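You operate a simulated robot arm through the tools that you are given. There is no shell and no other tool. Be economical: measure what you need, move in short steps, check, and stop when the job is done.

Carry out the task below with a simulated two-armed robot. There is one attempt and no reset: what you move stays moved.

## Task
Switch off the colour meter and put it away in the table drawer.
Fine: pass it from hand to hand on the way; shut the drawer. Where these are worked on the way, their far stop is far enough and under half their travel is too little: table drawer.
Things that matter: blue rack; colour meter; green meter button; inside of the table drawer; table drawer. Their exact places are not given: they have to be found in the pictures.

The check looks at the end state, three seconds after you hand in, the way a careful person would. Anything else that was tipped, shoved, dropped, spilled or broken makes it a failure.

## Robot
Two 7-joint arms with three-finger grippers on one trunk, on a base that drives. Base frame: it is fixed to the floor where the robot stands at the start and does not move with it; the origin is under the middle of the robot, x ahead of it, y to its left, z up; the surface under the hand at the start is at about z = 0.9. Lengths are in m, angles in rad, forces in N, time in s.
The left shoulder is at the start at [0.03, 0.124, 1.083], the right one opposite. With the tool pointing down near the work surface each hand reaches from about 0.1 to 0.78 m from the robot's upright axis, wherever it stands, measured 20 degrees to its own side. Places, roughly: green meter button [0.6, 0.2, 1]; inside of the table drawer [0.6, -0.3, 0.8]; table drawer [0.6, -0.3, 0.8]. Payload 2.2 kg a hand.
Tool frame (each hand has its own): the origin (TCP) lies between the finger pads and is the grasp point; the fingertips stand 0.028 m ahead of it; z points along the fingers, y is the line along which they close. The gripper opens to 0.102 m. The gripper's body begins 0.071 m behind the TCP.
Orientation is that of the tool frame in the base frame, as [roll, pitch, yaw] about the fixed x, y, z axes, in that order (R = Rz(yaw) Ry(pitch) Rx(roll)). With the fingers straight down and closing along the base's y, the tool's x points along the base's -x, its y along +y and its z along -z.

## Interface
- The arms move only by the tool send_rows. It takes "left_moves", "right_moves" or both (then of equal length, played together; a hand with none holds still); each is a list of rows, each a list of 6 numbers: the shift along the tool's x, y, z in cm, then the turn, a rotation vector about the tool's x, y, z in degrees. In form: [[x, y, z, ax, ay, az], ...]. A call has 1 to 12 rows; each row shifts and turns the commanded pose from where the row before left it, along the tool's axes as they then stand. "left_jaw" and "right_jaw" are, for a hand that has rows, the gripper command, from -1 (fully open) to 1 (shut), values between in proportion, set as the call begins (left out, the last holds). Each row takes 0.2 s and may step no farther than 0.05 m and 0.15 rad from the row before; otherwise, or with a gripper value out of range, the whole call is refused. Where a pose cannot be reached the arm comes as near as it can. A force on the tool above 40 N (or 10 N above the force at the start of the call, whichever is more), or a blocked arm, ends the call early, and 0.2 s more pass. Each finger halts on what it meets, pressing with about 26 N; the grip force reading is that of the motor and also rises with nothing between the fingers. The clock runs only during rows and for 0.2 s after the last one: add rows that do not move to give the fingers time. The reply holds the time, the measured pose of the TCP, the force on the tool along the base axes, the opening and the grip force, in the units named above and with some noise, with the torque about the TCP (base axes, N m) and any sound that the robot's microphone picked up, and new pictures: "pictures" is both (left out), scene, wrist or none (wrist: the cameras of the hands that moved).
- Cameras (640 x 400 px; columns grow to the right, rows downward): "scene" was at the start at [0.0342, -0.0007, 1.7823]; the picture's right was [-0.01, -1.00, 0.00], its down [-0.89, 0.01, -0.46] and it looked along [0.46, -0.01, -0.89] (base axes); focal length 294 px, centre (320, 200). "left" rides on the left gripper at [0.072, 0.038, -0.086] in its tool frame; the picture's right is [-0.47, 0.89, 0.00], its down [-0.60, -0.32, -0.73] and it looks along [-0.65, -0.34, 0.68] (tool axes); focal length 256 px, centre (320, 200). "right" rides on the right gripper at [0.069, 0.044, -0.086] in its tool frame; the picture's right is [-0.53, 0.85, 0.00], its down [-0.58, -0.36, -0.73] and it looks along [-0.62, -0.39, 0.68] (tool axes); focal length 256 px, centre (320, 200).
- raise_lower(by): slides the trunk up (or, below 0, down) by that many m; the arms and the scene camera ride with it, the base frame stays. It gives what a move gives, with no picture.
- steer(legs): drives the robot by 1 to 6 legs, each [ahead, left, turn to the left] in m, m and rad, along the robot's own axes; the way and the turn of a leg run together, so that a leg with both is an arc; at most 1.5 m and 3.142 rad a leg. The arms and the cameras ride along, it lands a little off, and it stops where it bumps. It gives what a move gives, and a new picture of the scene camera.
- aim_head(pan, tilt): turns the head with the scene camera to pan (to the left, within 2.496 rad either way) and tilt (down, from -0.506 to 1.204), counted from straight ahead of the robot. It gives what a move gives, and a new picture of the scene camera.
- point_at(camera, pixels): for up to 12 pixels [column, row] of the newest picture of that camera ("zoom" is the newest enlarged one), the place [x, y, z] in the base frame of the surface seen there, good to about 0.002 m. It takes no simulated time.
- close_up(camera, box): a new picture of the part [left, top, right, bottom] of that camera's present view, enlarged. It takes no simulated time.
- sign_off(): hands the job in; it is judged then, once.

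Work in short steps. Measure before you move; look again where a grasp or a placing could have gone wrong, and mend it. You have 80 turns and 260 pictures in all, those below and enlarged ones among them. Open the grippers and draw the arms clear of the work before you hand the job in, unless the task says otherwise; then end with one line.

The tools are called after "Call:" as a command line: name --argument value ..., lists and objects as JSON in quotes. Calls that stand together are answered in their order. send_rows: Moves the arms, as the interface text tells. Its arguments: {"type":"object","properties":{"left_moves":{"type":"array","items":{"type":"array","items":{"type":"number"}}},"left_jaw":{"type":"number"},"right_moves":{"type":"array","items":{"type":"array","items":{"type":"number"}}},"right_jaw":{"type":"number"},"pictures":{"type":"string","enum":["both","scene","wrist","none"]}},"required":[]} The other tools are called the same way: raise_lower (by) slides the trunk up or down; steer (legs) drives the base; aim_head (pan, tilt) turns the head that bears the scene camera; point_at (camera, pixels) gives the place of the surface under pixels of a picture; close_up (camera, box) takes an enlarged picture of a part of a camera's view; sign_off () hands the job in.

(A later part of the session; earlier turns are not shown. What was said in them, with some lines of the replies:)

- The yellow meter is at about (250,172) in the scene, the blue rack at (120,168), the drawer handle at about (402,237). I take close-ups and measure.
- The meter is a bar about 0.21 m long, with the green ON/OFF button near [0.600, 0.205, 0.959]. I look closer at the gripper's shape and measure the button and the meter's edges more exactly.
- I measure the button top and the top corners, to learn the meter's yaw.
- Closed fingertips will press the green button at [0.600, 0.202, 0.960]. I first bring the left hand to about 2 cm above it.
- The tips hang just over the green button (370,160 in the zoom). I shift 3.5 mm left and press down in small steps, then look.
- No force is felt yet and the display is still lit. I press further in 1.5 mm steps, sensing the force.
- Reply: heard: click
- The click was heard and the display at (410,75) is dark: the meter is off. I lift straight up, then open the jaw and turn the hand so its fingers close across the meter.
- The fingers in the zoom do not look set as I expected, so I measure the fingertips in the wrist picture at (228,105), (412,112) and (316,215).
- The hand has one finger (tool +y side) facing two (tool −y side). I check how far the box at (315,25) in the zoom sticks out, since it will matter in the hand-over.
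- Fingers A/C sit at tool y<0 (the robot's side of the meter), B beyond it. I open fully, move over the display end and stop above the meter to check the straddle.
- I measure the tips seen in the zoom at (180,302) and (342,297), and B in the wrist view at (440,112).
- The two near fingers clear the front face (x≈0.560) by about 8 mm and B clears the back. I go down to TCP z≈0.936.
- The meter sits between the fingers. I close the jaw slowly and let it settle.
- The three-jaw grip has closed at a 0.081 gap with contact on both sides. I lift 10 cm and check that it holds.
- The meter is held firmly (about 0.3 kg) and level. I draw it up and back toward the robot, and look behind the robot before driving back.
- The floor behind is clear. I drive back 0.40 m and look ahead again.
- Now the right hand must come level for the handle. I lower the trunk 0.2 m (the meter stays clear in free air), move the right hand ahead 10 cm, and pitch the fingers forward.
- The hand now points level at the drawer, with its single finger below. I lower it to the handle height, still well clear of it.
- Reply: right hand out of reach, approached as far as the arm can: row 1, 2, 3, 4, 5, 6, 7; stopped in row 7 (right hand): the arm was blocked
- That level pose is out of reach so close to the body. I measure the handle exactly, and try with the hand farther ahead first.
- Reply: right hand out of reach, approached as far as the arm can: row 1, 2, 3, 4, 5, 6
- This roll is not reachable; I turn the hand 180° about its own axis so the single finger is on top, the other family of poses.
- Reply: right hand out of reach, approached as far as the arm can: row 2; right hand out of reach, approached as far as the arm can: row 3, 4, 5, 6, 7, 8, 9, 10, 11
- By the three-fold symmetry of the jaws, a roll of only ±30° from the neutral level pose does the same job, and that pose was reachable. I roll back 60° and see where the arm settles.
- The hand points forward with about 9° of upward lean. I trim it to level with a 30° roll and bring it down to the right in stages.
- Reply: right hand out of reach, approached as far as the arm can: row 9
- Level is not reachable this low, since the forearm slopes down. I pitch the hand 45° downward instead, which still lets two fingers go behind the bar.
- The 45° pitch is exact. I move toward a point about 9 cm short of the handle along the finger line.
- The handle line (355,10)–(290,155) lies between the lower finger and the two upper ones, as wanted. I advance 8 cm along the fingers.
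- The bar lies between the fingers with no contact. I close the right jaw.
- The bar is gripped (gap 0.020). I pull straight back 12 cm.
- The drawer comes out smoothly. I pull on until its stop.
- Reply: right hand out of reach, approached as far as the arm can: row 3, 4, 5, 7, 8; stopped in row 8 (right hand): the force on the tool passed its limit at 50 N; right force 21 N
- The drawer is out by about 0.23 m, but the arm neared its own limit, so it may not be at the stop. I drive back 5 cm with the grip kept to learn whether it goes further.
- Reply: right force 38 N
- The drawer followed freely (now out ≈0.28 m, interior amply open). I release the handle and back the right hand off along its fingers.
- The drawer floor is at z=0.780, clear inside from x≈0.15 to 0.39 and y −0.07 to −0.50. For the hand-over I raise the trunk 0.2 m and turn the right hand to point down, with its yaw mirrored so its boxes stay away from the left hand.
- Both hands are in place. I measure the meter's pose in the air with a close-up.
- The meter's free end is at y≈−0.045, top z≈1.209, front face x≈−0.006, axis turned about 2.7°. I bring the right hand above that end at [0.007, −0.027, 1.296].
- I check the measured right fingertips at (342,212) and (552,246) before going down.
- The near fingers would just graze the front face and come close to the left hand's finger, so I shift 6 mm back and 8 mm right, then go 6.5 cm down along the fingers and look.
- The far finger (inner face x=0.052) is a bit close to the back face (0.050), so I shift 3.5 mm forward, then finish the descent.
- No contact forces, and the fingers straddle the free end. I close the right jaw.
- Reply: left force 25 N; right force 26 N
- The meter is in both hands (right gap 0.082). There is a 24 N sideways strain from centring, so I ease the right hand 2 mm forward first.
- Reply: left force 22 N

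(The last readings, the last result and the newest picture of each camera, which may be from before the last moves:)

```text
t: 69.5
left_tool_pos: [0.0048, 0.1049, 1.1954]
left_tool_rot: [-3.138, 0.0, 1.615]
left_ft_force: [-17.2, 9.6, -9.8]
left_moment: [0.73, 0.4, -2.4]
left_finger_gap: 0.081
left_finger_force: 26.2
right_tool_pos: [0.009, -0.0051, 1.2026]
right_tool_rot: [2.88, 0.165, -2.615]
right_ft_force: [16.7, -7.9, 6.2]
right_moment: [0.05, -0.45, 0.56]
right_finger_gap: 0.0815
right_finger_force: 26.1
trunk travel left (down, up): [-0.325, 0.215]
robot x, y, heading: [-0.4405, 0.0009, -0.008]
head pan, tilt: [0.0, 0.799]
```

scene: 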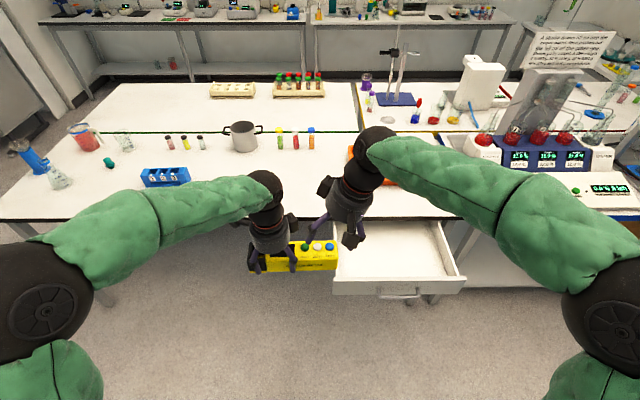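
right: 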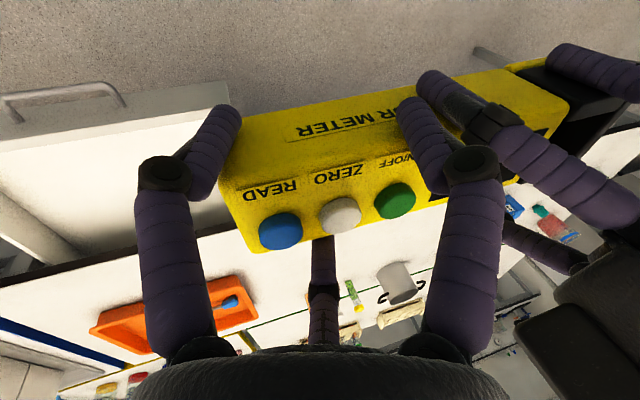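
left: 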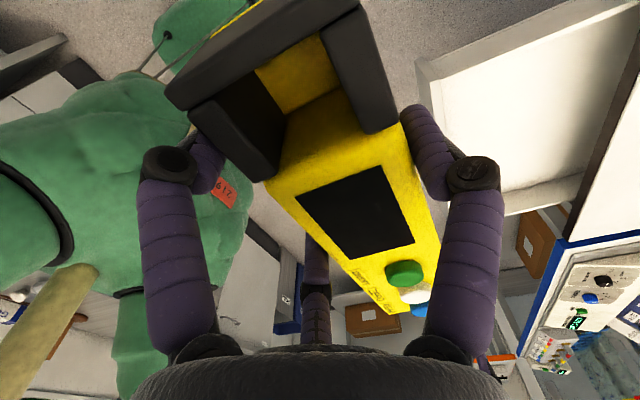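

The strain is dropping (17 N). I ease another 4 mm forward.

Call:
send_rows --right_moves '[[-0.17, -0.1, 0, 0, 0, 0], [-0.17, -0.1, 0, 0, 0, 0], [0, 0, 0, 0, 0, 0]]' --pictures "none"

```text
t: 70.3
left_tool_pos: [0.0051, 0.1041, 1.196]
left_tool_rot: [3.139, 0.0, 1.619]
left_ft_force: [8.5, 18.0, -24.7]
left_moment: [1.58, 0.29, -0.45]
left_finger_gap: 0.0813
left_finger_force: 26.0
right_tool_pos: [0.0105, -0.0031, 1.2035]
right_tool_rot: [2.877, 0.163, -2.613]
right_ft_force: [-8.4, -18.0, 21.1]
right_moment: [0.79, -0.1, 1.5]
right_finger_gap: 0.0821
right_finger_force: 26.0
trunk travel left (down, up): [-0.325, 0.215]
robot x, y, heading: [-0.4398, -0.0012, -0.008]
head pan, tilt: [0.0, 0.799]
```

The strain is small enough. I open the left jaw just partly so its finger does not touch the right hand's, and let things settle.

Call:
send_rows --left_moves '[[0, 0, 0, 0, 0, 0], [0, 0, 0, 0, 0, 0], [0, 0, 0, 0, 0, 0]]' --left_jaw -0.82 --pictures "wrist"

Call:
close_up --camera "scene" --box '[240, 200, 368, 280]'

```text
t: 71.1
left_tool_pos: [0.0057, 0.104, 1.1974]
left_tool_rot: [-3.141, 0.0, 1.616]
left_ft_force: [0.1, 0.0, 0.2]
left_moment: [0.02, -0.02, 0.0]
left_finger_gap: 0.0928
left_finger_force: 0.0
right_tool_pos: [0.0101, -0.005, 1.2019]
right_tool_rot: [2.878, 0.164, -2.615]
right_ft_force: [-0.7, 0.1, -0.6]
right_moment: [-0.18, 0.05, -0.01]
right_finger_gap: 0.0811
right_finger_force: 25.4
trunk travel left (down, up): [-0.325, 0.215]
robot x, y, heading: [-0.4395, 0.002, -0.004]
head pan, tilt: [0.0, 0.799]
```

left: 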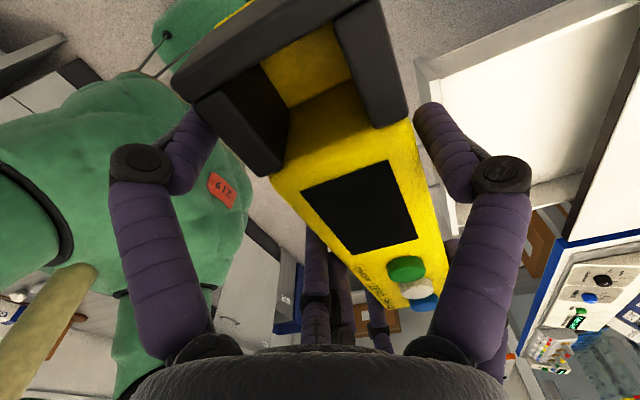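

```text
5.00 times, centred on (304, 240) of scene
```

zoom: 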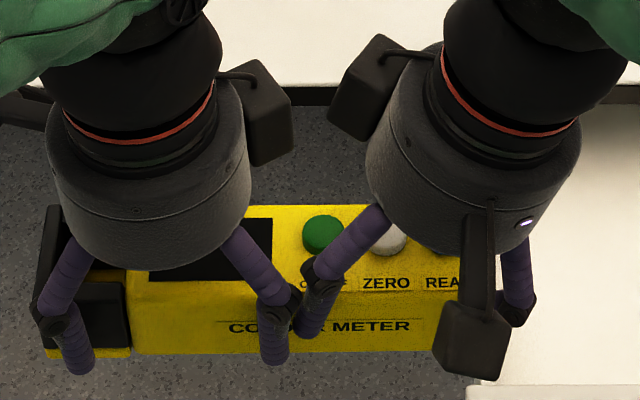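

The right hand holds it alone and the left reads no force. I slide the left hand 1.5 cm outward along the bar, then straight up and away.

Call:
send_rows --left_moves '[[0.7, 0, 0, 0, 0, 0], [0.8, 0, 0, 0, 0, 0], [0, 0, -2, 0, 0, 0], [0, 0, -4, 0, 0, 0], [0, 0, -4, 0, 0, 0], [3, 0, -3, 0, 0, 0], [4, 0, 0, 0, 0, 0], [4, 0, 0, 0, 0, 0], [4, 0, 0, 0, 0, 0], [0, 0, 0, 0, 0, 0]]' --pictures "scene"

Call:
close_up --camera "scene" --box '[240, 200, 368, 280]'

```text
t: 73.3
left_tool_pos: [0.0005, 0.2694, 1.3245]
left_tool_rot: [3.141, 0.001, 1.616]
left_ft_force: [0.8, 0.2, 0.0]
left_moment: [-0.01, -0.01, -0.04]
left_finger_gap: 0.0929
left_finger_force: 0.0
right_tool_pos: [0.0116, -0.0049, 1.2011]
right_tool_rot: [2.877, 0.165, -2.613]
right_ft_force: [0.0, -0.8, -0.2]
right_moment: [-0.16, 0.05, -0.01]
right_finger_gap: 0.081
right_finger_force: 25.9
trunk travel left (down, up): [-0.325, 0.215]
robot x, y, heading: [-0.4413, -0.0023, -0.007]
head pan, tilt: [0.0, 0.799]
```

scene: 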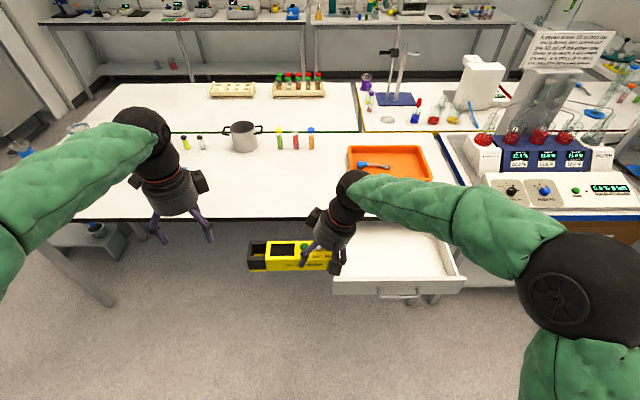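

```text
5.00 times, centred on (304, 240) of scene
```

zoom: 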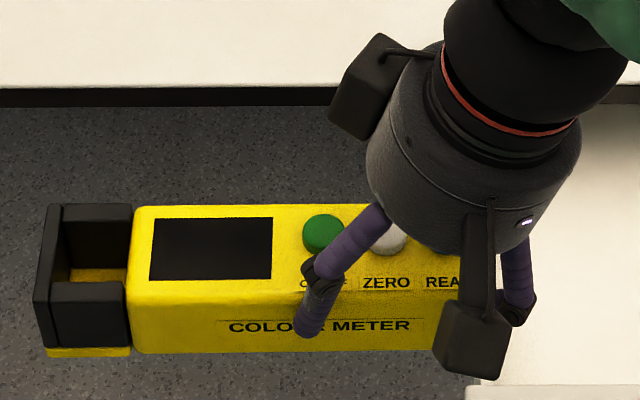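

The hand-over is clean: meter level in the right hand, display dark. I drive 0.10 m ahead for reach and lower the trunk 0.12 m.

Call:
steer --legs '[[0.1, 0, 0]]'

Call:
raise_lower --by -0.12

```text
t: 74.4
left_tool_pos: [0.1021, 0.2677, 1.3245]
left_tool_rot: [-3.14, -0.002, 1.614]
left_ft_force: [0.1, 0.2, 0.5]
left_moment: [-0.03, 0.03, 0.01]
left_finger_gap: 0.0927
left_finger_force: 0.0
right_tool_pos: [0.1113, -0.0045, 1.2025]
right_tool_rot: [2.878, 0.163, -2.614]
right_ft_force: [-0.1, -0.7, -3.1]
right_moment: [-0.22, 0.07, -0.03]
right_finger_gap: 0.0811
right_finger_force: 26.0
trunk travel left (down, up): [-0.325, 0.215]
robot x, y, heading: [-0.3392, -0.0009, -0.004]
head pan, tilt: [0.0, 0.799]
```

scene: 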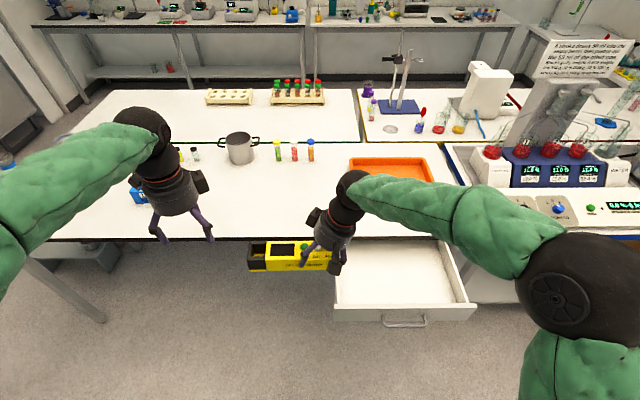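

```text
t: 75.9
left_tool_pos: [0.1001, 0.2675, 1.2045]
left_tool_rot: [3.141, 0.0, 1.615]
left_ft_force: [0.3, 0.2, -0.6]
left_moment: [0.01, 0.0, -0.02]
left_finger_gap: 0.0928
left_finger_force: 0.2
right_tool_pos: [0.1111, -0.0042, 1.0824]
right_tool_rot: [2.879, 0.164, -2.615]
right_ft_force: [0.8, -0.5, -4.3]
right_moment: [-0.17, 0.01, -0.01]
right_finger_gap: 0.0813
right_finger_force: 26.3
trunk travel left (down, up): [-0.205, 0.335]
robot x, y, heading: [-0.3397, -0.0021, -0.009]
head pan, tilt: [0.0, 0.799]
```

I carry the meter sideways over the drawer at constant height, toward TCP [0.235, −0.34, 1.08].

Call:
send_rows --right_moves '[[0.671, -3.757, -1.124, 0, 0, 0], [0.671, -3.757, -1.124, 0, 0, 0], [0.671, -3.757, -1.124, 0, 0, 0], [0.671, -3.757, -1.124, 0, 0, 0], [0.671, -3.757, -1.124, 0, 0, 0], [0.671, -3.757, -1.124, 0, 0, 0], [0.671, -3.757, -1.124, 0, 0, 0], [0.671, -3.757, -1.124, 0, 0, 0], [0.671, -3.757, -1.124, 0, 0, 0], [0, 0, 0, 0, 0, 0]]' --pictures "scene"

Call:
close_up --camera "scene" --box '[310, 200, 502, 320]'

```text
t: 78.1
left_tool_pos: [0.1006, 0.2688, 1.2045]
left_tool_rot: [3.14, 0.0, 1.614]
left_ft_force: [-0.3, 0.3, 0.0]
left_moment: [-0.03, -0.02, 0.0]
left_finger_gap: 0.093
left_finger_force: 0.1
right_tool_pos: [0.2351, -0.3396, 1.0814]
right_tool_rot: [2.879, 0.162, -2.614]
right_ft_force: [-0.1, 0.5, -2.8]
right_moment: [-0.17, 0.03, 0.03]
right_finger_gap: 0.081
right_finger_force: 26.2
trunk travel left (down, up): [-0.205, 0.335]
robot x, y, heading: [-0.3428, -0.0036, -0.005]
head pan, tilt: [0.0, 0.799]
```

scene: 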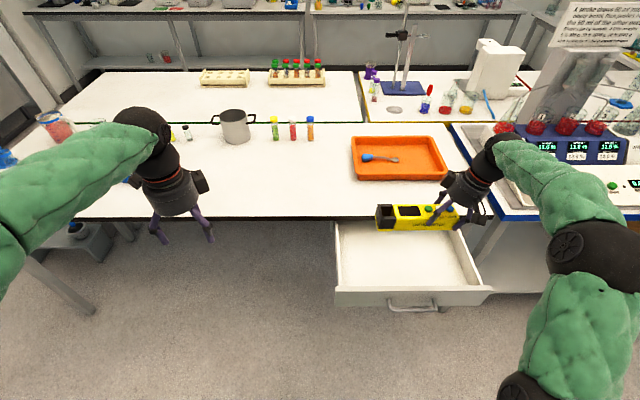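

```text
3.33 times, centred on (406, 260) of scene
```

zoom: 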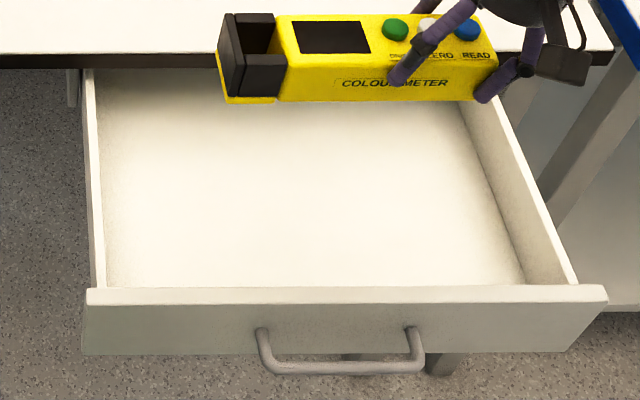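

The meter is over the drawer. I lower it 18 cm and look again.

Call:
send_rows --right_moves '[[0.583, -0.925, 3.43, 0, 0, 0], [0.583, -0.925, 3.43, 0, 0, 0], [0.583, -0.925, 3.43, 0, 0, 0], [0.583, -0.925, 3.43, 0, 0, 0], [0.583, -0.925, 3.43, 0, 0, 0], [0, 0, 0, 0, 0, 0]]'

Call:
close_up --camera "scene" --box '[310, 200, 502, 320]'

Call:
point_at --camera "zoom" --pixels '[[230, 148], [300, 165], [300, 150], [300, 300], [120, 280], [300, 270], [100, 120], [560, 240]]'

```text
t: 79.5
left_tool_pos: [0.1005, 0.269, 1.2047]
left_tool_rot: [-3.14, 0.0, 1.614]
left_ft_force: [-0.1, -0.6, -0.2]
left_moment: [-0.01, -0.05, 0.02]
left_finger_gap: 0.0928
left_finger_force: 0.0
right_tool_pos: [0.2356, -0.3388, 0.9037]
right_tool_rot: [2.88, 0.163, -2.615]
right_ft_force: [-0.1, 0.3, -3.5]
right_moment: [-0.2, 0.03, -0.01]
right_finger_gap: 0.0812
right_finger_force: 25.5
trunk travel left (down, up): [-0.205, 0.335]
robot x, y, heading: [-0.3411, -0.0009, -0.008]
head pan, tilt: [0.0, 0.799]
```

scene: 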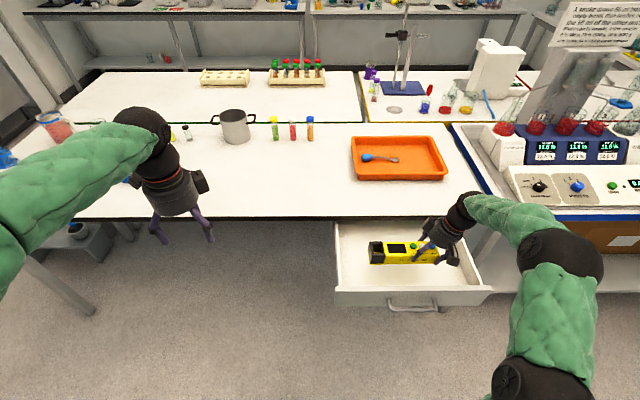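
right: 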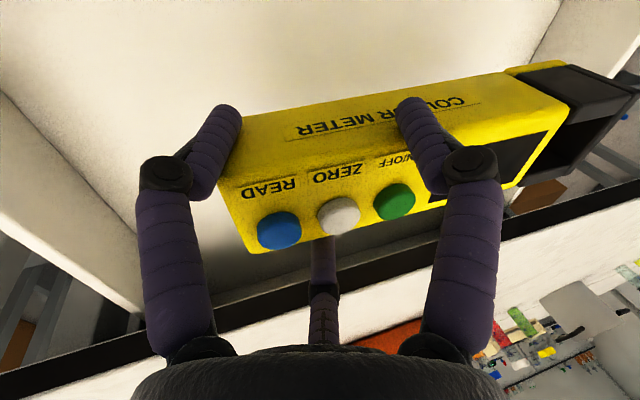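

```text
3.33 times, centred on (406, 260) of scene
```

zoom: 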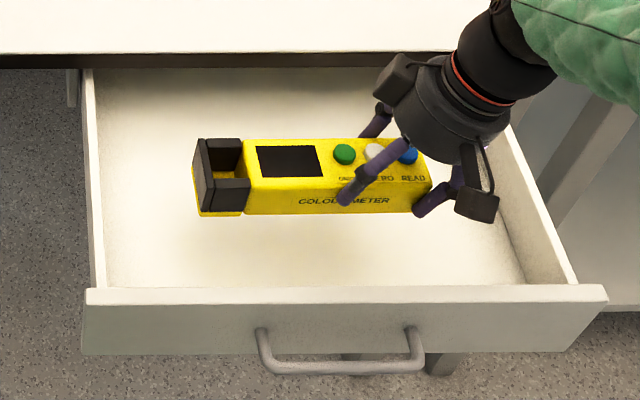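

```text
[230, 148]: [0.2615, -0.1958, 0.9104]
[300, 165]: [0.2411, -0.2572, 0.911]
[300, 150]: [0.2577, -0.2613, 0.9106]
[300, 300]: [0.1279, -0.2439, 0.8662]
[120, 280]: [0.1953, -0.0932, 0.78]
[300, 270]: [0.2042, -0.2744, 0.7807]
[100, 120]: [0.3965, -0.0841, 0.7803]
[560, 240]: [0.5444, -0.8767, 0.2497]
```

Bottom of the meter is at z≈0.860; I lower 7.4 cm, then feel for the floor in small steps.

Call:
send_rows --right_moves '[[0.567, -0.9, 3.33, 0, 0, 0], [0.405, -0.643, 2.38, 0, 0, 0], [0.227, -0.36, 1.333, 0, 0, 0], [0, 0, 0, 0, 0, 0]]' --pictures "none"

Call:
send_rows --right_moves '[[0.032, -0.051, 0.19, 0, 0, 0], [0.032, -0.051, 0.19, 0, 0, 0], [0, 0, 0, 0, 0, 0]]' --pictures "wrist"

Call:
close_up --camera "scene" --box '[310, 200, 502, 320]'

```text
t: 80.5
left_tool_pos: [0.0996, 0.2688, 1.2052]
left_tool_rot: [3.141, 0.0, 1.616]
left_ft_force: [-0.2, 0.1, -0.4]
left_moment: [0.01, 0.03, 0.01]
left_finger_gap: 0.0926
left_finger_force: 0.0
right_tool_pos: [0.2351, -0.3407, 0.8283]
right_tool_rot: [2.88, 0.166, -2.613]
right_ft_force: [-0.2, 0.0, 4.5]
right_moment: [-0.55, 0.13, 0.06]
right_finger_gap: 0.0811
right_finger_force: 26.1
trunk travel left (down, up): [-0.205, 0.335]
robot x, y, heading: [-0.3388, -0.0019, -0.005]
head pan, tilt: [0.0, 0.799]
```

```text
t: 81.3
left_tool_pos: [0.0995, 0.2691, 1.2041]
left_tool_rot: [3.14, 0.002, 1.615]
left_ft_force: [-0.3, 0.0, 0.3]
left_moment: [0.0, -0.01, -0.01]
left_finger_gap: 0.0928
left_finger_force: 0.1
right_tool_pos: [0.2351, -0.3406, 0.8254]
right_tool_rot: [2.881, 0.168, -2.614]
right_ft_force: [0.8, -0.6, 21.2]
right_moment: [0.16, -0.11, 0.08]
right_finger_gap: 0.0812
right_finger_force: 26.2
trunk travel left (down, up): [-0.205, 0.335]
robot x, y, heading: [-0.3396, -0.0024, -0.006]
head pan, tilt: [0.0, 0.799]
```

right: 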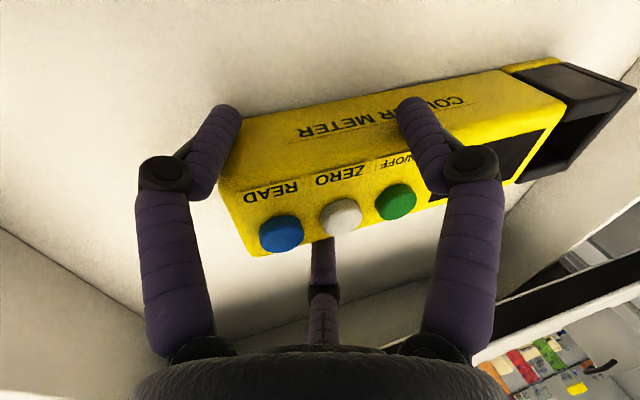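

```text
3.33 times, centred on (406, 260) of scene
```

zoom: 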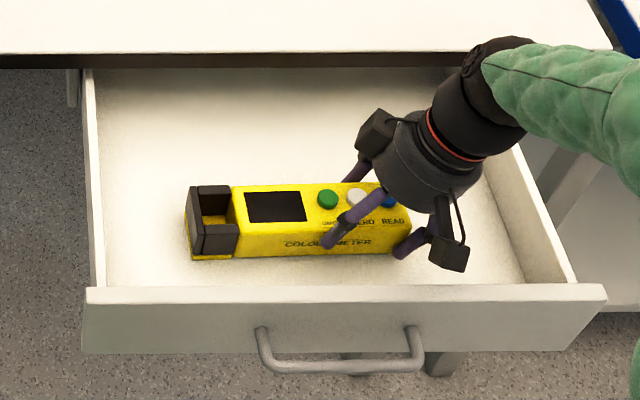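

It rests on the drawer floor (21 N up). I open the right jaw fully and withdraw along the fingers.

Call:
send_rows --right_moves '[[0, 0, 0, 0, 0, 0], [0, 0, 0, 0, 0, 0], [0, 0, -1.5, 0, 0, 0], [0, 0, -4, 0, 0, 0], [0, 0, -5, 0, 0, 0], [0, 0, -5, 0, 0, 0], [0, 0, -4, 0, 0, 0], [0, 0, 0, 0, 0, 0]]' --right_jaw -1

Call:
close_up --camera "scene" --box '[310, 200, 502, 320]'

```text
t: 83.1
left_tool_pos: [0.1006, 0.2677, 1.2048]
left_tool_rot: [3.141, 0.0, 1.614]
left_ft_force: [-0.4, 0.2, -0.6]
left_moment: [0.01, -0.01, 0.01]
left_finger_gap: 0.0927
left_finger_force: 0.0
right_tool_pos: [0.2328, -0.3984, 1.0119]
right_tool_rot: [2.876, 0.165, -2.613]
right_ft_force: [0.2, -0.3, 0.0]
right_moment: [0.01, -0.01, -0.04]
right_finger_gap: 0.1017
right_finger_force: 0.1
trunk travel left (down, up): [-0.205, 0.335]
robot x, y, heading: [-0.3422, -0.0015, -0.008]
head pan, tilt: [0.0, 0.799]
```

scene: 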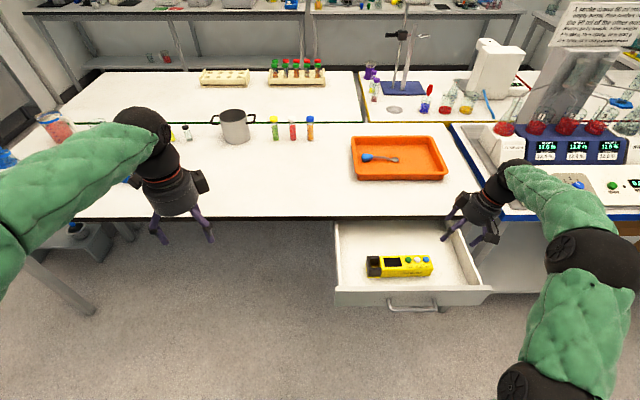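
right: 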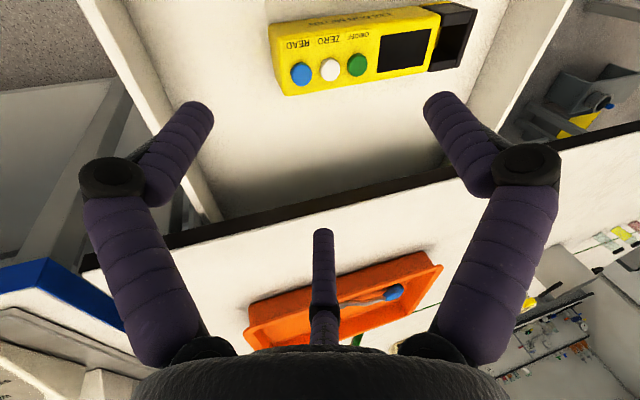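

```text
3.33 times, centred on (406, 260) of scene
```

zoom: 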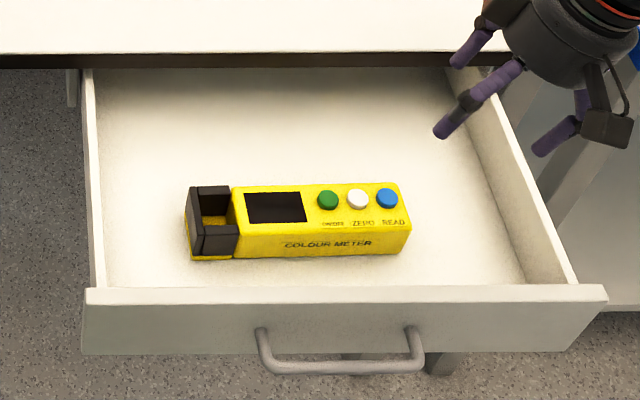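

The meter lies flat in the drawer, display dark. Next I shut it by re-gripping the handle as before: back up 0.12 m, then turn the right hand to the earlier handle orientation.

Call:
steer --legs '[[-0.12, 0, 0]]'

Call:
send_rows --right_moves '[[0, 0, 0, 5.2, 3, 0], [0, 0, 0, 5.2, 3, 0], [0, 0, 0, 5.2, 3, 0], [0, 0, 0, 0, 0, 7.84], [0, 0, 0, 0, 0, 7.84], [0, 0, 0, 0, 0, 7.84], [0, 0, 0, 0, 0, 7.84], [0, 0, 0, 0, 0, 7.84], [0, 0, 0, 0, 0, 7.84], [0, 0, 0, 0, 0, 7.84], [0, 0, 0, 0, 0, 7.84]]' --right_jaw -0.5 --pictures "none"

Call:
send_rows --right_moves '[[0, 0, 0, -3.75, -6.5, 0], [0, 0, 0, -3.75, -6.5, 0], [0, 0, 0, -3.75, -6.5, 0], [0, 0, 0, -3.75, -6.5, 0], [0, 0, 0, -3.75, -6.5, 0], [0, 0, 0, -3.75, -6.5, 0], [0, 0, -4, 0, 0, 0], [0, 0, -4, 0, 0, 0], [0, 0, -4, 0, 0, 0], [0, 0, 0, 0, 0, 0]]' --pictures "scene"

Call:
close_up --camera "scene" --box '[310, 180, 502, 300]'

```text
t: 84.3
left_tool_pos: [-0.0206, 0.2695, 1.2057]
left_tool_rot: [3.14, 0.0, 1.616]
left_ft_force: [-0.9, -0.1, 0.0]
left_moment: [-0.02, -0.06, 0.02]
left_finger_gap: 0.0929
left_finger_force: 0.0
right_tool_pos: [0.1127, -0.3974, 1.0112]
right_tool_rot: [2.878, 0.165, -2.615]
right_ft_force: [-0.1, 0.3, -0.3]
right_moment: [0.0, -0.04, 0.01]
right_finger_gap: 0.1018
right_finger_force: 0.0
trunk travel left (down, up): [-0.205, 0.335]
robot x, y, heading: [-0.4577, 0.0024, -0.008]
head pan, tilt: [0.0, 0.799]
```

scene: 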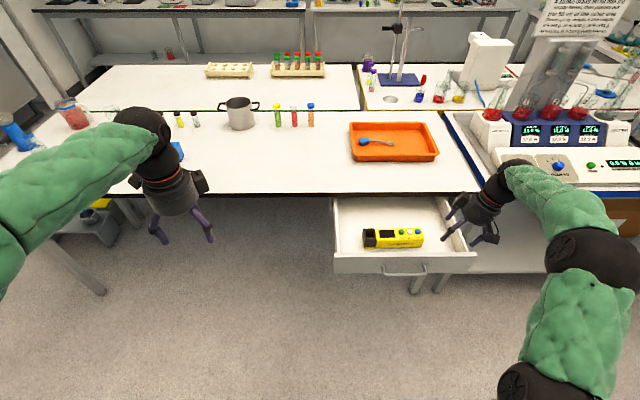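

```text
t: 86.7
left_tool_pos: [-0.0183, 0.2683, 1.2037]
left_tool_rot: [-3.141, 0.001, 1.617]
left_ft_force: [-0.9, 0.5, 0.3]
left_moment: [-0.01, 0.05, 0.02]
left_finger_gap: 0.0926
left_finger_force: 0.1
right_tool_pos: [0.116, -0.3968, 1.0099]
right_tool_rot: [3.137, 0.013, 2.592]
right_ft_force: [-0.5, 0.2, 0.6]
right_moment: [0.0, -0.02, -0.02]
right_finger_gap: 0.0765
right_finger_force: 0.0
trunk travel left (down, up): [-0.205, 0.335]
robot x, y, heading: [-0.4626, -0.0019, -0.01]
head pan, tilt: [0.0, 0.799]
```

```text
t: 88.9
left_tool_pos: [-0.0171, 0.2688, 1.2039]
left_tool_rot: [-3.14, 0.001, 1.618]
left_ft_force: [-0.6, 1.0, 0.1]
left_moment: [-0.02, 0.05, 0.0]
left_finger_gap: 0.093
left_finger_force: 0.1
right_tool_pos: [0.0321, -0.3961, 1.0967]
right_tool_rot: [2.708, 0.625, 2.456]
right_ft_force: [0.1, -0.5, -0.7]
right_moment: [0.0, 0.01, 0.04]
right_finger_gap: 0.0765
right_finger_force: 0.1
right hand out of reach, approached as far as the arm can: row 6
trunk travel left (down, up): [-0.205, 0.335]
robot x, y, heading: [-0.4622, 0.0003, -0.009]
head pan, tilt: [0.0, 0.799]
```

scene: 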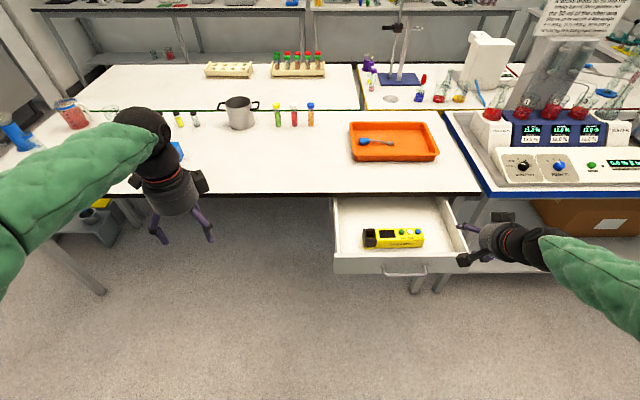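

```text
3.33 times, centred on (406, 240) of scene
```

zoom: 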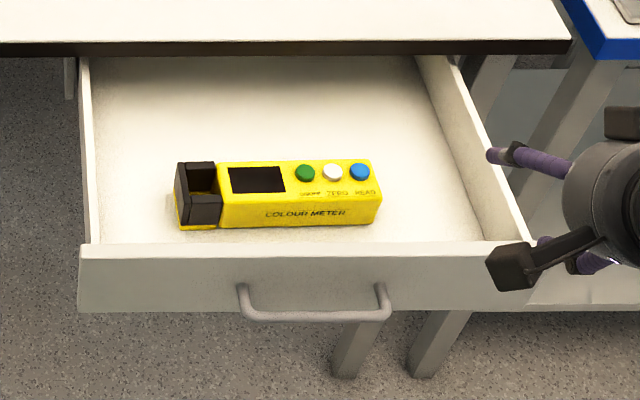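

I measure the bar at the open position.

Call:
point_at --camera "zoom" --pixels '[[260, 316], [315, 317], [370, 316], [240, 290], [382, 290], [315, 280], [300, 250]]'

Call:
raise_lower --by -0.08

```text
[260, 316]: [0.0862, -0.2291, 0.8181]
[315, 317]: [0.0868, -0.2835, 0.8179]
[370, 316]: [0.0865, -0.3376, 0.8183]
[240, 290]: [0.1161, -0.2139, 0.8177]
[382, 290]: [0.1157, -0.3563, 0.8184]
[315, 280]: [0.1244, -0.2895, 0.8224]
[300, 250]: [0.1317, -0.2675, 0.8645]
```

```text
t: 90.1
left_tool_pos: [-0.0195, 0.2685, 1.1257]
left_tool_rot: [-3.14, 0.001, 1.616]
left_ft_force: [-0.1, 0.0, -0.6]
left_moment: [0.02, -0.03, 0.01]
left_finger_gap: 0.0928
left_finger_force: 0.0
right_tool_pos: [0.0321, -0.3975, 1.0183]
right_tool_rot: [2.707, 0.626, 2.454]
right_ft_force: [0.8, 0.6, 0.1]
right_moment: [-0.03, 0.02, 0.0]
right_finger_gap: 0.0767
right_finger_force: 0.1
trunk travel left (down, up): [-0.125, 0.415]
robot x, y, heading: [-0.4562, -0.0032, -0.011]
head pan, tilt: [0.0, 0.799]
```

The bar's front is at x≈0.0865 (so the drawer is out 0.28 m). I move to the pre-grip point about 9 cm short of the bar.

Call:
send_rows --right_moves '[[2.81, 0.99, 1.89, 0, 0, 0], [2.81, 0.99, 1.89, 0, 0, 0], [2.81, 0.99, 1.89, 0, 0, 0], [2.81, 0.99, 1.89, 0, 0, 0], [2.81, 0.99, 1.89, 0, 0, 0], [0, 0, 0, 0, 0, 0]]'

```text
t: 91.5
left_tool_pos: [-0.0188, 0.2694, 1.1245]
left_tool_rot: [3.141, -0.001, 1.615]
left_ft_force: [-0.1, 0.5, -0.2]
left_moment: [0.0, 0.01, 0.01]
left_finger_gap: 0.0927
left_finger_force: 0.1
right_tool_pos: [0.0277, -0.2829, 0.8814]
right_tool_rot: [2.705, 0.626, 2.457]
right_ft_force: [0.5, -0.4, 1.5]
right_moment: [0.02, 0.03, 0.0]
right_finger_gap: 0.0766
right_finger_force: 0.2
trunk travel left (down, up): [-0.125, 0.415]
robot x, y, heading: [-0.4586, 0.0005, -0.01]
head pan, tilt: [0.0, 0.799]
```

scene: 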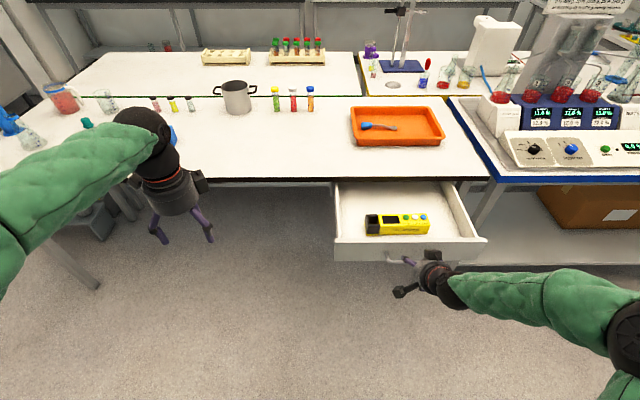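
right: 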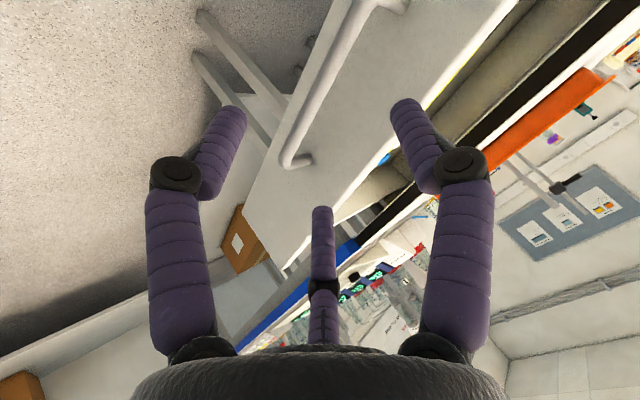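

The bar again lies between the fingers. I advance 7.3 cm along the fingers and close.

Call:
send_rows --right_moves '[[0, 0, 3, 0, 0, 0], [0, 0, 2.6, 0, 0, 0], [0, 0, 1.7, 0, 0, 0], [0, 0, 0, 0, 0, 0]]' --pictures "wrist"

Call:
send_rows --right_moves '[[0, 0, 0, 0, 0, 0], [0, 0, 0, 0, 0, 0], [0, 0, 0, 0, 0, 0], [0, 0, 0, 0, 0, 0]]' --right_jaw 1 --pictures "wrist"

```text
t: 92.5
left_tool_pos: [-0.0192, 0.2687, 1.1241]
left_tool_rot: [3.141, 0.0, 1.615]
left_ft_force: [0.0, -0.1, 0.2]
left_moment: [-0.01, -0.01, 0.01]
left_finger_gap: 0.0929
left_finger_force: 0.1
right_tool_pos: [0.0774, -0.284, 0.8278]
right_tool_rot: [2.708, 0.628, 2.455]
right_ft_force: [0.2, 0.7, 1.1]
right_moment: [0.02, 0.0, -0.01]
right_finger_gap: 0.0764
right_finger_force: 0.1
trunk travel left (down, up): [-0.125, 0.415]
robot x, y, heading: [-0.4632, 0.0001, -0.009]
head pan, tilt: [0.0, 0.799]
```

right: 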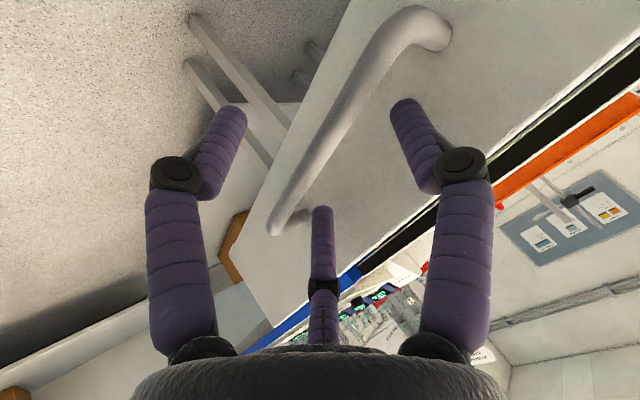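

```text
t: 93.5
left_tool_pos: [-0.0184, 0.2682, 1.1238]
left_tool_rot: [3.14, 0.0, 1.614]
left_ft_force: [-0.3, 0.2, 0.4]
left_moment: [0.02, 0.0, 0.01]
left_finger_gap: 0.0931
left_finger_force: 0.1
right_tool_pos: [0.0772, -0.2845, 0.8295]
right_tool_rot: [2.706, 0.629, 2.454]
right_ft_force: [2.3, -5.2, 8.3]
right_moment: [-0.51, -0.11, 0.21]
right_finger_gap: 0.02
right_finger_force: 26.1
trunk travel left (down, up): [-0.125, 0.415]
robot x, y, heading: [-0.4599, 0.001, -0.008]
head pan, tilt: [0.0, 0.799]
```

right: 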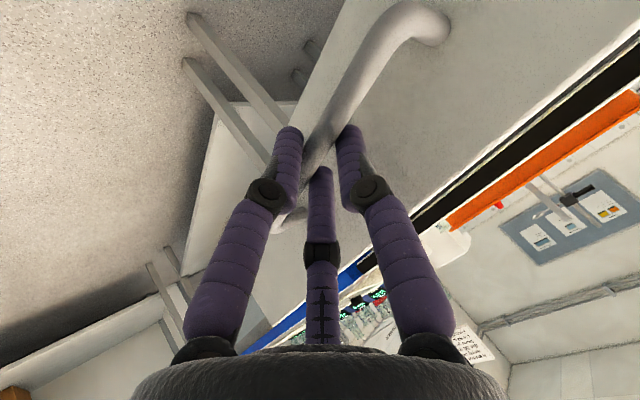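

The handle is gripped. I push the drawer in gently, 18 cm to begin with.

Call:
send_rows --right_moves '[[-0.94, 0.58, 1.02, 0, 0, 0], [-0.94, 0.58, 1.02, 0, 0, 0], [-0.94, 0.58, 1.02, 0, 0, 0], [-0.94, 0.58, 1.02, 0, 0, 0], [-0.94, 0.58, 1.02, 0, 0, 0], [-0.94, 0.58, 1.02, 0, 0, 0], [-0.94, 0.58, 1.02, 0, 0, 0], [-0.94, 0.58, 1.02, 0, 0, 0], [-0.94, 0.58, 1.02, 0, 0, 0], [-0.94, 0.58, 1.02, 0, 0, 0], [-0.94, 0.58, 1.02, 0, 0, 0], [-0.94, 0.58, 1.02, 0, 0, 0]]' --pictures "scene"

```text
t: 96.1
left_tool_pos: [-0.0193, 0.2688, 1.1253]
left_tool_rot: [-3.141, 0.0, 1.616]
left_ft_force: [-0.1, 0.4, 0.5]
left_moment: [-0.01, -0.02, 0.01]
left_finger_gap: 0.0929
left_finger_force: 0.1
right_tool_pos: [0.2562, -0.2844, 0.8293]
right_tool_rot: [2.707, 0.628, 2.454]
right_ft_force: [0.1, -11.7, 7.3]
right_moment: [-0.94, -0.13, 0.2]
right_finger_gap: 0.0194
right_finger_force: 44.8
trunk travel left (down, up): [-0.125, 0.415]
robot x, y, heading: [-0.4585, -0.0019, -0.006]
head pan, tilt: [0.0, 0.799]
```

scene: 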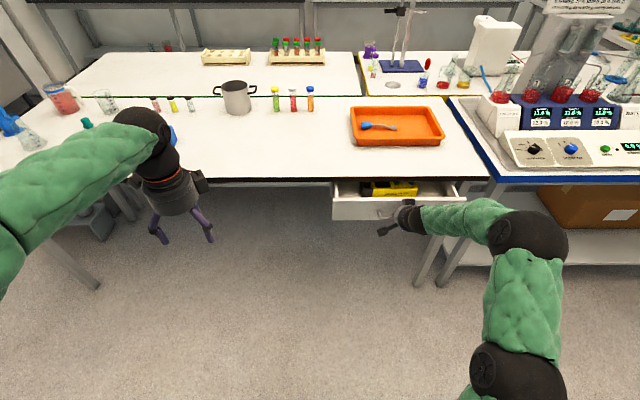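

It slides in well; about 10 cm remain. I push on until the stop.

Call:
send_rows --right_moves '[[-0.94, 0.58, 1.02, 0, 0, 0], [-0.94, 0.58, 1.02, 0, 0, 0], [-0.94, 0.58, 1.02, 0, 0, 0], [-0.94, 0.58, 1.02, 0, 0, 0], [-0.94, 0.58, 1.02, 0, 0, 0], [-0.63, 0.385, 0.68, 0, 0, 0], [-0.63, 0.385, 0.68, 0, 0, 0], [-0.63, 0.385, 0.68, 0, 0, 0], [0, 0, 0, 0, 0, 0]]' --pictures "scene"

Call:
close_up --camera "scene" --box '[310, 150, 470, 250]'

```text
t: 98.1
left_tool_pos: [-0.0199, 0.2688, 1.1261]
left_tool_rot: [3.14, 0.0, 1.616]
left_ft_force: [-0.7, 0.0, 0.1]
left_moment: [0.01, 0.02, -0.03]
left_finger_gap: 0.0928
left_finger_force: 0.0
right_tool_pos: [0.3611, -0.2844, 0.8308]
right_tool_rot: [2.709, 0.626, 2.456]
right_ft_force: [-11.4, -14.0, 7.5]
right_moment: [-0.83, 0.13, 0.24]
right_finger_gap: 0.0192
right_finger_force: 43.8
trunk travel left (down, up): [-0.125, 0.415]
robot x, y, heading: [-0.465, -0.0016, -0.012]
head pan, tilt: [0.0, 0.799]
```

scene: 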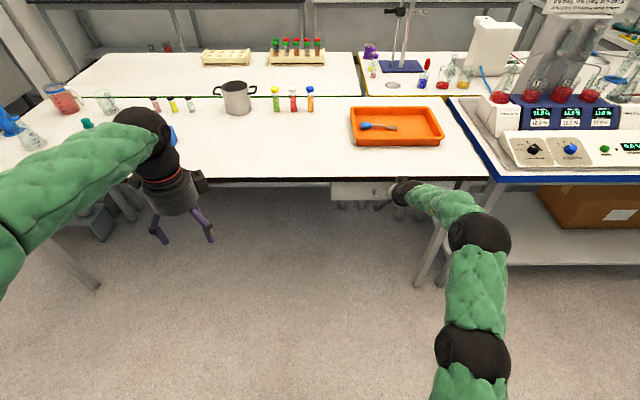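

```text
4.00 times, centred on (390, 200) of scene
```

zoom: 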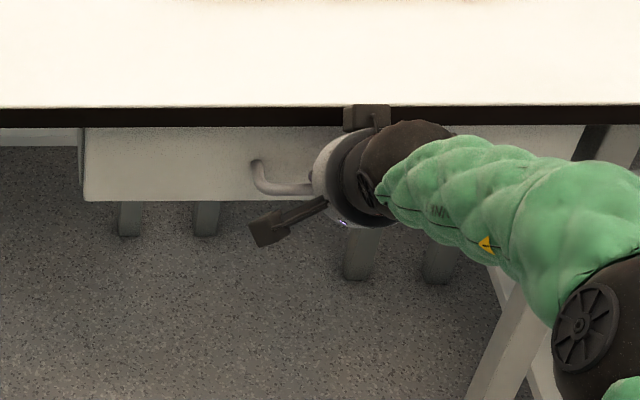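

The push meets resistance (−11 N): it seems at the closed stop. I press 3 mm more to be sure and measure the face (was x≈0.4065–0.408 when shut).

Call:
send_rows --right_moves '[[-0.19, 0.115, 0.2, 0, 0, 0], [0, 0, 0, 0, 0, 0]]' --pictures "scene"

Call:
point_at --camera "scene" --pixels '[[340, 192], [350, 195], [360, 195], [378, 198]]'

```text
t: 98.7
left_tool_pos: [-0.0226, 0.2674, 1.1254]
left_tool_rot: [3.138, 0.001, 1.617]
left_ft_force: [0.4, 0.8, 0.1]
left_moment: [0.0, -0.01, 0.05]
left_finger_gap: 0.0929
left_finger_force: 0.2
right_tool_pos: [0.3617, -0.284, 0.83]
right_tool_rot: [2.707, 0.625, 2.455]
right_ft_force: [-33.9, -10.9, 10.1]
right_moment: [-0.89, 0.51, 0.1]
right_finger_gap: 0.0195
right_finger_force: 45.1
trunk travel left (down, up): [-0.125, 0.415]
robot x, y, heading: [-0.4581, 0.0005, -0.011]
head pan, tilt: [0.0, 0.799]
```

scene: 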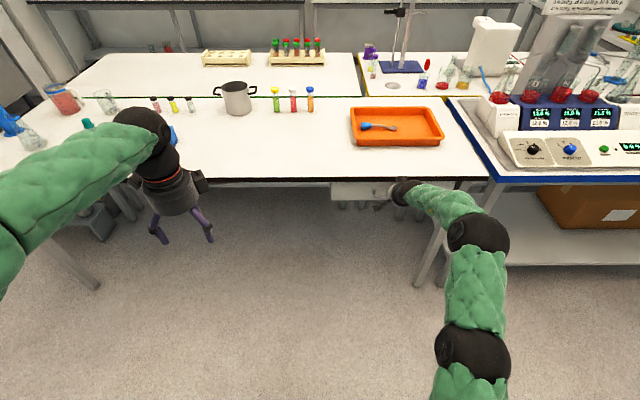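

```text
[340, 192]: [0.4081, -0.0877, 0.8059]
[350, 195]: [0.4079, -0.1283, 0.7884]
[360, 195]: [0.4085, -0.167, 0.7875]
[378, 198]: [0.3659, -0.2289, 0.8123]
```

The face is back at x≈0.408: fully shut. I relax the push, open the jaw and back off along the fingers.

Call:
send_rows --right_moves '[[0.19, -0.115, -0.2, 0, 0, 0], [0, 0, 0, 0, 0, 0]]' --pictures "none"

Call:
send_rows --right_moves '[[0, 0, 0, 0, 0, 0], [0, 0, 0, 0, 0, 0], [0, 0, 0, 0, 0, 0], [0, 0, -2, 0, 0, 0], [0, 0, -3, 0, 0, 0], [0, 0, -4, 0, 0, 0], [0, 0, -5, 0, 0, 0], [0, 0, -5, 0, 0, 0], [0, 0, 0, 0, 0, 0]]' --right_jaw -0.5 --pictures "scene"

Call:
steer --legs '[[-0.2, 0, 0]]'

Call:
close_up --camera "scene" --box '[310, 130, 502, 250]'

Call:
point_at --camera "zoom" --pixels '[[120, 150], [140, 145], [100, 140]]'

```text
t: 99.3
left_tool_pos: [-0.0196, 0.2682, 1.1255]
left_tool_rot: [3.139, 0.0, 1.614]
left_ft_force: [0.9, 0.6, -0.3]
left_moment: [0.0, -0.01, 0.02]
left_finger_gap: 0.0926
left_finger_force: 0.1
right_tool_pos: [0.3607, -0.2843, 0.8297]
right_tool_rot: [2.704, 0.629, 2.455]
right_ft_force: [-18.2, -13.3, 5.5]
right_moment: [-0.83, 0.21, 0.22]
right_finger_gap: 0.0193
right_finger_force: 43.9
trunk travel left (down, up): [-0.125, 0.415]
robot x, y, heading: [-0.4531, -0.002, -0.008]
head pan, tilt: [0.0, 0.799]
```

```text
t: 101.3
left_tool_pos: [-0.0172, 0.2684, 1.1239]
left_tool_rot: [-3.141, 0.0, 1.617]
left_ft_force: [0.0, 0.2, 0.3]
left_moment: [0.03, 0.0, 0.02]
left_finger_gap: 0.0931
left_finger_force: 0.0
right_tool_pos: [0.2336, -0.2818, 0.9688]
right_tool_rot: [2.709, 0.627, 2.455]
right_ft_force: [1.3, -0.5, -0.6]
right_moment: [-0.07, 0.01, 0.01]
right_finger_gap: 0.0766
right_finger_force: 0.1
trunk travel left (down, up): [-0.125, 0.415]
robot x, y, heading: [-0.4589, -0.0013, -0.001]
head pan, tilt: [0.0, 0.799]
```

scene: 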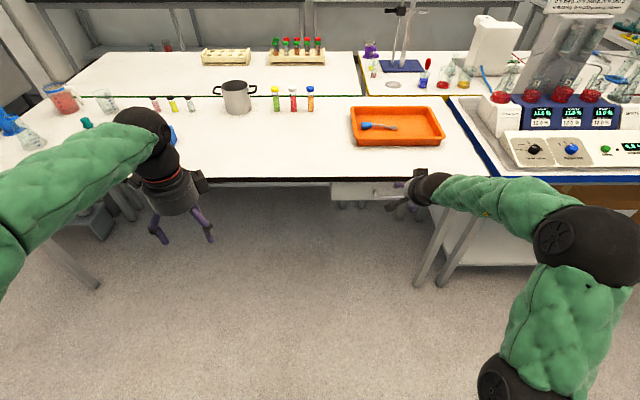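

```text
t: 102.9
left_tool_pos: [-0.2208, 0.2711, 1.1253]
left_tool_rot: [3.141, 0.0, 1.617]
left_ft_force: [-0.2, 0.1, -0.1]
left_moment: [-0.02, -0.02, 0.0]
left_finger_gap: 0.0925
left_finger_force: 0.1
right_tool_pos: [0.0326, -0.2773, 0.9708]
right_tool_rot: [2.706, 0.629, 2.459]
right_ft_force: [0.6, -0.7, 0.4]
right_moment: [0.0, 0.0, 0.01]
right_finger_gap: 0.0763
right_finger_force: 0.0
trunk travel left (down, up): [-0.125, 0.415]
robot x, y, heading: [-0.661, -0.0006, -0.007]
head pan, tilt: [0.0, 0.799]
```

scene: 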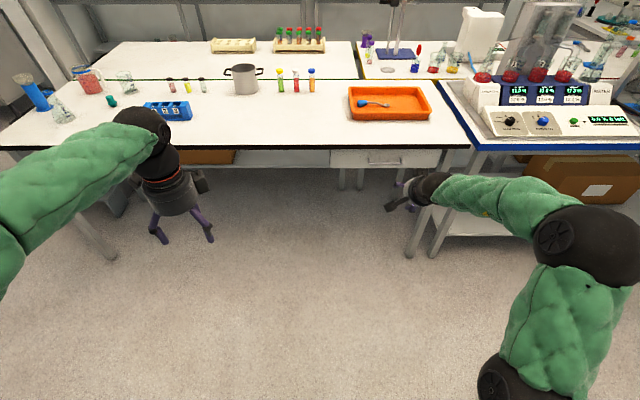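

```text
3.33 times, centred on (406, 190) of scene
```

zoom: 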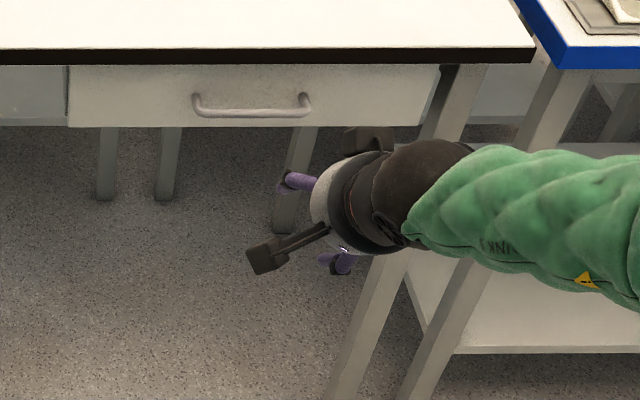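

```text
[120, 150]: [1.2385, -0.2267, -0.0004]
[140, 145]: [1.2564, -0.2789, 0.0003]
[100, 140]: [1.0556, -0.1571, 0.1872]
```

The drawer is shut flush and nothing else was disturbed (rack, vials and tray are as at the start). I open both grippers fully and hand in.

Call:
send_rows --left_moves '[[0, 0, 0, 0, 0, 0], [0, 0, 0, 0, 0, 0]]' --right_moves '[[0, 0, 0, 0, 0, 0], [0, 0, 0, 0, 0, 0]]' --left_jaw -1 --right_jaw -1 --pictures "scene"

Call:
point_at --camera "scene" --pixels '[[345, 160], [355, 160], [415, 160]]'

Call:
sign_off

```text
t: 103.5
left_tool_pos: [-0.2195, 0.2721, 1.1252]
left_tool_rot: [-3.141, -0.001, 1.619]
left_ft_force: [0.0, -0.6, 0.5]
left_moment: [0.0, 0.01, -0.01]
left_finger_gap: 0.1021
left_finger_force: 0.0
right_tool_pos: [0.0331, -0.2778, 0.9702]
right_tool_rot: [2.707, 0.626, 2.457]
right_ft_force: [0.4, -0.3, -0.1]
right_moment: [0.03, 0.0, -0.02]
right_finger_gap: 0.1019
right_finger_force: 0.1
trunk travel left (down, up): [-0.125, 0.415]
robot x, y, heading: [-0.6626, 0.0024, -0.004]
head pan, tilt: [0.0, 0.799]
```

scene: 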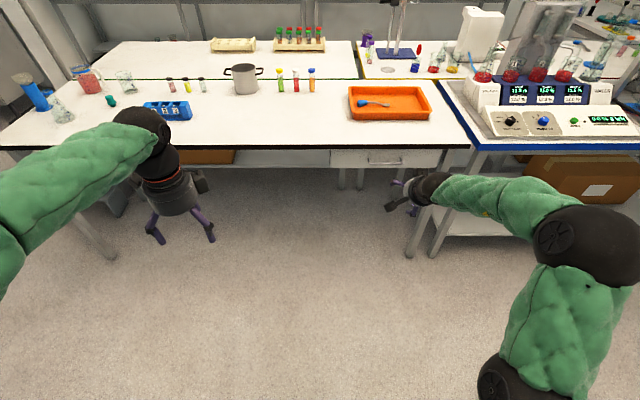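

```text
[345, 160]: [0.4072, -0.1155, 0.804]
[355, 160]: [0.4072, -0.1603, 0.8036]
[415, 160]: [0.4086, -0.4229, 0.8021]
```

```text
The job is handed in.
```

The colour meter is switched off, was passed from the left hand to the right, and lies flat in the table drawer, which is shut; both grippers are open and clear of the table.
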